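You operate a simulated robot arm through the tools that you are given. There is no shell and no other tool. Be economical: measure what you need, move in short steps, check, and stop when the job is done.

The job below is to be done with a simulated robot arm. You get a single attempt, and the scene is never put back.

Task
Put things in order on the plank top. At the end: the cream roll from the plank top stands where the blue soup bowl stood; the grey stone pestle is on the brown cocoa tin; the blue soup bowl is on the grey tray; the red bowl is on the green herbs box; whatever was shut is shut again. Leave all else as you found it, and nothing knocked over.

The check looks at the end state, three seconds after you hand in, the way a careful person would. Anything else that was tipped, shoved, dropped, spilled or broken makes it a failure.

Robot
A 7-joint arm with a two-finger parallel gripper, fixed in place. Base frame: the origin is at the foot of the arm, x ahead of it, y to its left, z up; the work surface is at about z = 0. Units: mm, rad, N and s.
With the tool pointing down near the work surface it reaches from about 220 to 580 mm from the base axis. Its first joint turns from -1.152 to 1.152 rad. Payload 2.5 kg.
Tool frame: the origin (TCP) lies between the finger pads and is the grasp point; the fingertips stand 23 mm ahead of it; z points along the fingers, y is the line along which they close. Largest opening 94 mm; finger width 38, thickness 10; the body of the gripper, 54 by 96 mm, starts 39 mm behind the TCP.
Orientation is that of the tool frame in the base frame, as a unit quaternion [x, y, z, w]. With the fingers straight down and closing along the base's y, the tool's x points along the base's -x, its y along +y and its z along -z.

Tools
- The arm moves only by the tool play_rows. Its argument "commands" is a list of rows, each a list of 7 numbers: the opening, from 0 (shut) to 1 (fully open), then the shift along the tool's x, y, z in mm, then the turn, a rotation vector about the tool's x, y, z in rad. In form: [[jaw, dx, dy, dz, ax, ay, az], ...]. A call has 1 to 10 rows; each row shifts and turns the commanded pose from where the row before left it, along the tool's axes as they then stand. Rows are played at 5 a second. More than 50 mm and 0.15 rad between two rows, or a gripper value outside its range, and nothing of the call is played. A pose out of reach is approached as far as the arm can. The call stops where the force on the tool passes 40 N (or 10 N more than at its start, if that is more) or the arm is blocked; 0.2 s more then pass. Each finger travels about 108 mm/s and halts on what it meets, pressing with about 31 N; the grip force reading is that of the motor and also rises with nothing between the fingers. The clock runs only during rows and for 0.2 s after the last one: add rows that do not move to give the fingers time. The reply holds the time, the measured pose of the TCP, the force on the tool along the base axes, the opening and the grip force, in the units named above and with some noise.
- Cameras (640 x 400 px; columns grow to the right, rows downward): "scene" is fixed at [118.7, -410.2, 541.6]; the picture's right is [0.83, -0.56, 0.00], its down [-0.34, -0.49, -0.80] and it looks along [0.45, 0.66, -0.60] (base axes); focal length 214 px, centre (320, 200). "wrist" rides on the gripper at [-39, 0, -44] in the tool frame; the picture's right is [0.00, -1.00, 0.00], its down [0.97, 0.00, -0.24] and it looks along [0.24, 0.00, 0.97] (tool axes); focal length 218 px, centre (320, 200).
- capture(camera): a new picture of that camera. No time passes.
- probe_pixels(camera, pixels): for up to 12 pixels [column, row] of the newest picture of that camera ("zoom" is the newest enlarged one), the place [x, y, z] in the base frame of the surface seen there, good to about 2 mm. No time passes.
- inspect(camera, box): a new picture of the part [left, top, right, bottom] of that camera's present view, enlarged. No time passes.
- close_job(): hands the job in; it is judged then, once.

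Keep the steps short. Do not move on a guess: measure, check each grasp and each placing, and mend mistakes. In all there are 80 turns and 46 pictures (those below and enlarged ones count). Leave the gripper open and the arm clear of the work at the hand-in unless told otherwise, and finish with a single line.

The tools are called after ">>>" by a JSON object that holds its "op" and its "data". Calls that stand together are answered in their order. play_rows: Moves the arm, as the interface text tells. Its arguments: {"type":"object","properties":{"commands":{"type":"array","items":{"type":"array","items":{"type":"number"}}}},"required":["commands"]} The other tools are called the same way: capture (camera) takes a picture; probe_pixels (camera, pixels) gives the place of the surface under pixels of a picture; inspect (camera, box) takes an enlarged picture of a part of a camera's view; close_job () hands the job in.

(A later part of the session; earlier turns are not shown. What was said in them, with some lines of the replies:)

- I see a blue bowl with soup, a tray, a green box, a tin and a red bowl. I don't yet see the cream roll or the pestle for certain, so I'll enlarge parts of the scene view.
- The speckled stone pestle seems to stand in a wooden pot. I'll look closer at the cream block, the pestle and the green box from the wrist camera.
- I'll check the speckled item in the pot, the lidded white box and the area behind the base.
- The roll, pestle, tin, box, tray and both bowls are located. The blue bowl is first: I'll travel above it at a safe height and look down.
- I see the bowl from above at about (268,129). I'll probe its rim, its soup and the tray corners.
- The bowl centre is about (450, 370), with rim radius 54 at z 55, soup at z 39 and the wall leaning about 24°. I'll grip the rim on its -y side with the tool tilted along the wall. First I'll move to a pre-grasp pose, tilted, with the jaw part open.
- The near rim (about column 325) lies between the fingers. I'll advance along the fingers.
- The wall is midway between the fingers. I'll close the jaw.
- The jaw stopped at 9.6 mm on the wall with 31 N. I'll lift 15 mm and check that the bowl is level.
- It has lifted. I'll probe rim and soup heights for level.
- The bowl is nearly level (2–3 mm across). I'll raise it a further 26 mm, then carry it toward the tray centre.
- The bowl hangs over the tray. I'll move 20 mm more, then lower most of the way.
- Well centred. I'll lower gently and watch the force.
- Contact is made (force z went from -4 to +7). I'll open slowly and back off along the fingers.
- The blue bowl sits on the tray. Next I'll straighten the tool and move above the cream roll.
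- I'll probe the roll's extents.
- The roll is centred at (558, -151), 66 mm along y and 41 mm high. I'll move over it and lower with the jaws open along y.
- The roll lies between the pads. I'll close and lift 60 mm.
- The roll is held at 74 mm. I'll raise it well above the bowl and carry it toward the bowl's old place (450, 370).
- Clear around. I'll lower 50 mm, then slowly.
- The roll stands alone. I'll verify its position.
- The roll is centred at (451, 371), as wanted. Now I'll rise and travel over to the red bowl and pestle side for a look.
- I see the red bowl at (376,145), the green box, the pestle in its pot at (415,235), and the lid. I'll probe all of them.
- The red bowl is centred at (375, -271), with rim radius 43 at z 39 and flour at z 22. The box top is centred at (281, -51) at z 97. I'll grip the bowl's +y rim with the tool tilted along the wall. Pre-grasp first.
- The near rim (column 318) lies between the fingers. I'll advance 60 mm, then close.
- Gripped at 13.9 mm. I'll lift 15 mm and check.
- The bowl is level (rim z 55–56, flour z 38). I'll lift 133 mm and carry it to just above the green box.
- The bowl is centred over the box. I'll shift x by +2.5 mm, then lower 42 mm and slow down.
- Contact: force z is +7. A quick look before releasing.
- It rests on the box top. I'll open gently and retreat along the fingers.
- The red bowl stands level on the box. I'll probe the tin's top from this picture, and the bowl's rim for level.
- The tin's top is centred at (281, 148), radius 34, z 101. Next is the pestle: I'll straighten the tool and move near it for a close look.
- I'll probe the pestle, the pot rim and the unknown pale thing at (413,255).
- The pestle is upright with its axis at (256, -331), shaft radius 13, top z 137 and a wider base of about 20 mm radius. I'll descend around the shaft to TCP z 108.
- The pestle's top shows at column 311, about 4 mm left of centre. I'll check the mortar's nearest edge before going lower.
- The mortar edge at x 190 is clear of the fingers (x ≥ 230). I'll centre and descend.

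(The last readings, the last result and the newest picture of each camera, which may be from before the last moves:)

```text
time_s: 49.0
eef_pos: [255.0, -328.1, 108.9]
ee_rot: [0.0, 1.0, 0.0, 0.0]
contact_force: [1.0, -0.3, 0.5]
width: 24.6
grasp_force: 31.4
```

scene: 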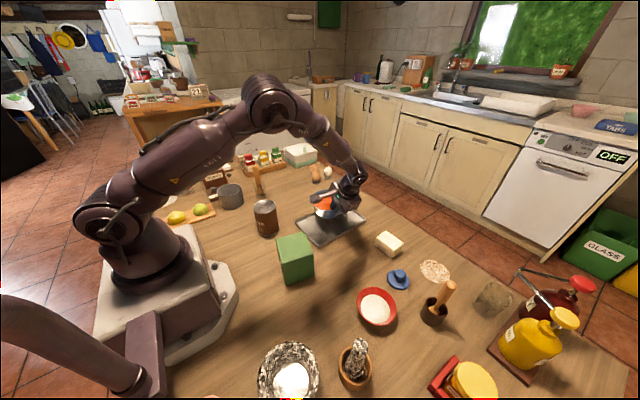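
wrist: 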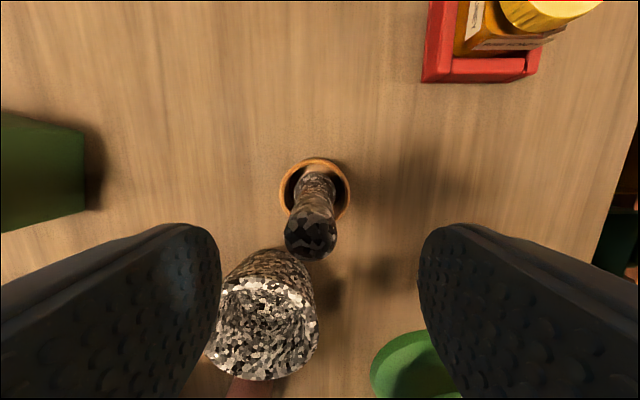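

The shaft is gripped at 24.6 mm. I'll lift straight up 100 mm and inspect.

>>> {"op": "play_rows", "data": {"commands": [[0, 0, 0, -10, 0, 0, 0], [0, 0, 0, -30, 0, 0, 0], [0, 0, 0, -30, 0, 0, 0], [0, 0, 0, -30, 0, 0, 0], [0, 0, 0, 0, 0, 0, 0]]}}

>>> {"op": "inspect", "data": {"camera": "scene", "box": [300, 270, 420, 400]}}

```text
time_s: 50.2
eef_pos: [256.0, -331.2, 210.0]
ee_rot: [0.001, 1.0, 0.0, 0.0]
contact_force: [-0.3, 0.2, -1.6]
width: 24.6
grasp_force: 31.0
```

```text
3.08 times, centred on (360, 335) of scene
```

zoom: 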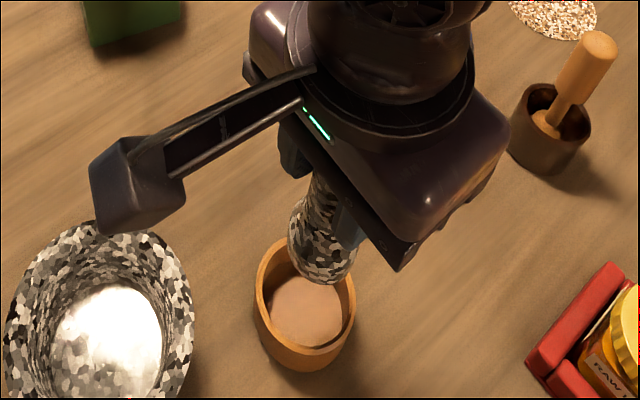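

The pestle is out and the pot stays put. I'll probe the pot floor and pestle bottom to get the placing height.

>>> {"op": "probe_pixels", "data": {"camera": "zoom", "pixels": [[310, 320], [290, 300], [330, 300], [325, 282], [340, 270], [295, 262], [300, 245]]}}

```text
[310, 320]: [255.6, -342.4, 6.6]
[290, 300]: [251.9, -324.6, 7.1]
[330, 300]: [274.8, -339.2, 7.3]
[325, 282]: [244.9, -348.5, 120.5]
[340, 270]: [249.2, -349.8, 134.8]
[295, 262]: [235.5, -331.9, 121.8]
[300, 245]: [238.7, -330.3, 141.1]
```

The pot floor is z 7, so the pestle bottom is 102 mm below the TCP. I'll raise to z 290, clear of the red bowl's rim at 142, and carry it to above the tin.

>>> {"op": "play_rows", "data": {"commands": [[0, 0, 0, -40, 0, 0, 0], [0, 0, 0, -40, 0, 0, 0], [0, -2.2, 40, 0, 0, 0, 0], [0, -2.2, 40, 0, 0, 0, 0], [0, -2.2, 40, 0, 0, 0, 0], [0, -2.2, 40, 0, 0, 0, 0], [0, -2.2, 40, 0, 0, 0, 0], [0, -2.2, 40, 0, 0, 0, 0], [0, -2.2, 40, 0, 0, 0, 0], [0, -2.2, 40, 0, 0, 0, 0]]}}

>>> {"op": "play_rows", "data": {"commands": [[0, -2.2, 40, 0, 0, 0, 0], [0, -2.2, 40, 0, 0, 0, 0], [0, -2.2, 40, 0, 0, 0, 0], [0, -1, 39, 0, 0, 0, 0], [0, 0, 0, 0, 0, 0, 0], [0, 0, 0, 0, 0, 0, 0]]}}

>>> {"op": "inspect", "data": {"camera": "scene", "box": [200, 120, 340, 260]}}

```text
time_s: 52.4
eef_pos: [271.6, -11.1, 290.0]
ee_rot: [0.0, 1.0, 0.0, 0.001]
contact_force: [0.0, 0.2, -1.8]
width: 24.5
grasp_force: 31.4
```

```text
time_s: 53.8
eef_pos: [280.6, 149.0, 289.7]
ee_rot: [0.0, 1.0, 0.0, 0.0]
contact_force: [-0.4, -0.5, -2.8]
width: 24.5
grasp_force: 30.7
```

```text
2.86 times, centred on (270, 190) of scene
```

zoom: 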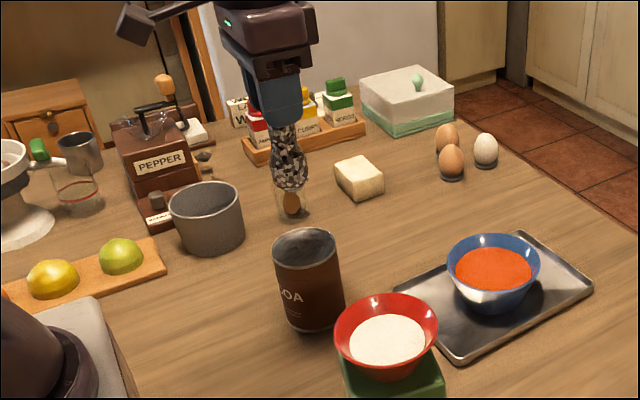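

Centred over the tin. I'll lower 82 mm, then in small steps.

>>> {"op": "play_rows", "data": {"commands": [[0, 0, -0.5, 40, 0, 0, 0], [0, 0, -0.5, 35, 0, 0, 0], [0, 0, 0, 6, 0, 0, 0], [0, 0, 0, 0, 0, 0, 0]]}}

>>> {"op": "play_rows", "data": {"commands": [[0, 0, 0, 2, 0, 0, 0], [0, 0, 0, 2, 0, 0, 0], [0, 0, 0, 1.5, 0, 0, 0], [0, 0, 0, 0, 0, 0, 0]]}}

```text
time_s: 54.8
eef_pos: [280.4, 148.0, 207.2]
ee_rot: [0.0, 1.0, 0.0, 0.0]
contact_force: [0.2, 0.4, -2.2]
width: 24.4
grasp_force: 30.7
```

```text
time_s: 55.8
eef_pos: [281.6, 148.4, 203.7]
ee_rot: [0.0, 1.0, 0.0, 0.001]
contact_force: [2.5, -2.0, 21.2]
width: 24.6
grasp_force: 31.3
```

Firm contact (21 N). I'll ease up 1 mm, open only a little around the shaft, and check that it stands by itself.

>>> {"op": "play_rows", "data": {"commands": [[0, 0, 0, -1.2, 0, 0, 0], [0, 0, 0, 0, 0, 0, 0], [0.3, 0, 0, 0, 0, 0, 0], [0.36, 0, 0, 0, 0, 0, 0], [0.36, 0, 0, 0, 0, 0, 0], [0.36, 0, 0, 0, 0, 0, 0]]}}

>>> {"op": "inspect", "data": {"camera": "scene", "box": [220, 140, 320, 250]}}

```text
time_s: 57.2
eef_pos: [280.9, 148.3, 203.8]
ee_rot: [0.0, 1.0, 0.0, -0.001]
contact_force: [0.2, 0.6, 0.1]
width: 33.8
grasp_force: 0.1
```

```text
3.64 times, centred on (270, 195) of scene
```

zoom: 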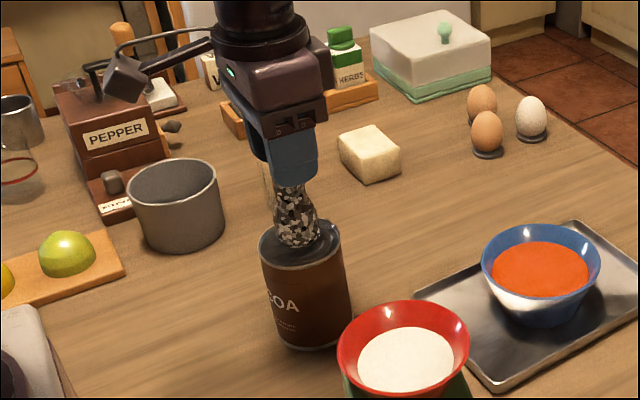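

It stands upright in the open jaw. I'll open wider and rise clear.

>>> {"op": "play_rows", "data": {"commands": [[0.55, 0, 0, 0, 0, 0, 0], [0.7, 0, 0, 0, 0, 0, 0], [0.7, 0, 0, 0, 0, 0, 0], [0.7, 0, 0, -30, 0, 0, 0], [0.7, 0, 0, -35, 0, 0, 0], [0.7, 0, 0, -35, 0, 0, 0], [0.7, 0, 0, -35, 0, 0, 0], [0.7, 0, 0, 0, 0, 0, 0]]}}

>>> {"op": "capture", "data": {"camera": "scene"}}

```text
time_s: 59.0
eef_pos: [279.9, 148.9, 341.4]
ee_rot: [0.0, 1.0, 0.0, 0.0]
contact_force: [-0.2, 0.5, 0.4]
width: 65.9
grasp_force: 0.0
```

```text
8 pictures are left
```

scene: 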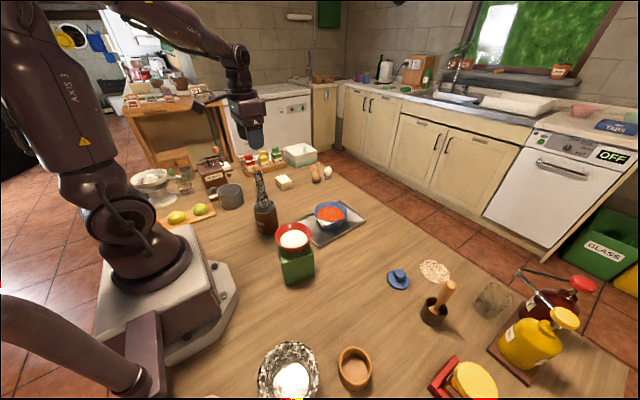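

All four items are placed. I'll withdraw the arm to its starting area with the jaw open and check the pestle once more.

>>> {"op": "play_rows", "data": {"commands": [[0.7, -15, 0, -10, 0, 0, 0], [1, -20, -40, -10, 0, 0, 0], [1, -20, -40, 0, 0, 0, 0], [1, -20, -40, 0, 0, 0, 0], [1, -20, -40, 0, 0, 0, 0], [1, -20, -20, 0, 0, 0, 0], [1, 0, 0, 0, 0, 0, 0], [1, 0, 0, 0, 0, 0, 0]]}}

>>> {"op": "inspect", "data": {"camera": "scene", "box": [210, 140, 370, 300]}}

>>> {"op": "capture", "data": {"camera": "wrist"}}

```text
time_s: 60.8
eef_pos: [395.0, -31.4, 356.9]
ee_rot: [0.0, 1.0, 0.0, 0.0]
contact_force: [0.3, 0.3, 0.2]
width: 93.9
grasp_force: 0.0
```

```text
2.50 times, centred on (290, 220) of scene
```

zoom: 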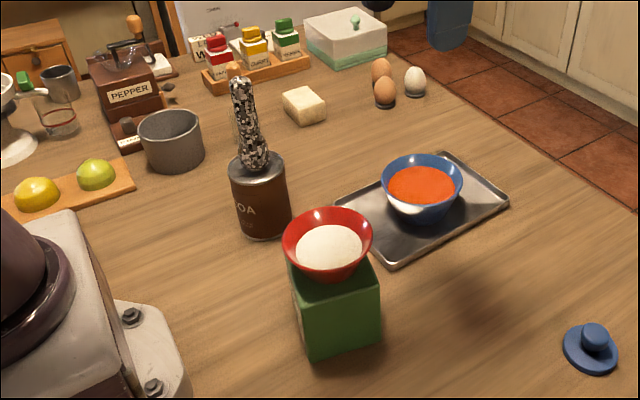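

```text
6 pictures are left
```

wrist: 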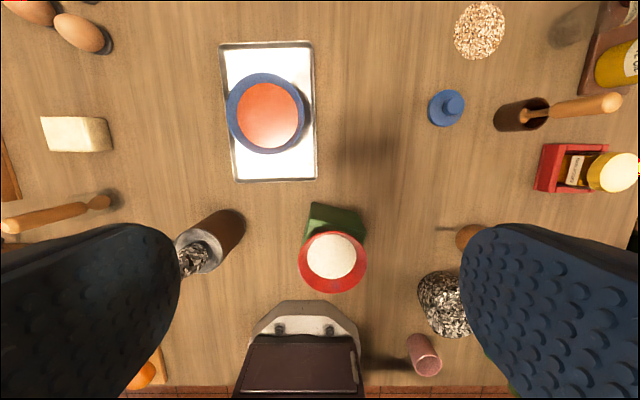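

All four placings look stable, nothing else has moved, and the arm is clear with the gripper open, so I'll hand in.

>>> {"op": "close_job", "data": {}}

```text
The job is handed in.
```

I handed in the job: the roll stands where the blue bowl was, the pestle stands on the cocoa tin, the blue bowl is on the tray, the red bowl is on the green box, and I opened nothing and saw nothing else moved or knocked over.
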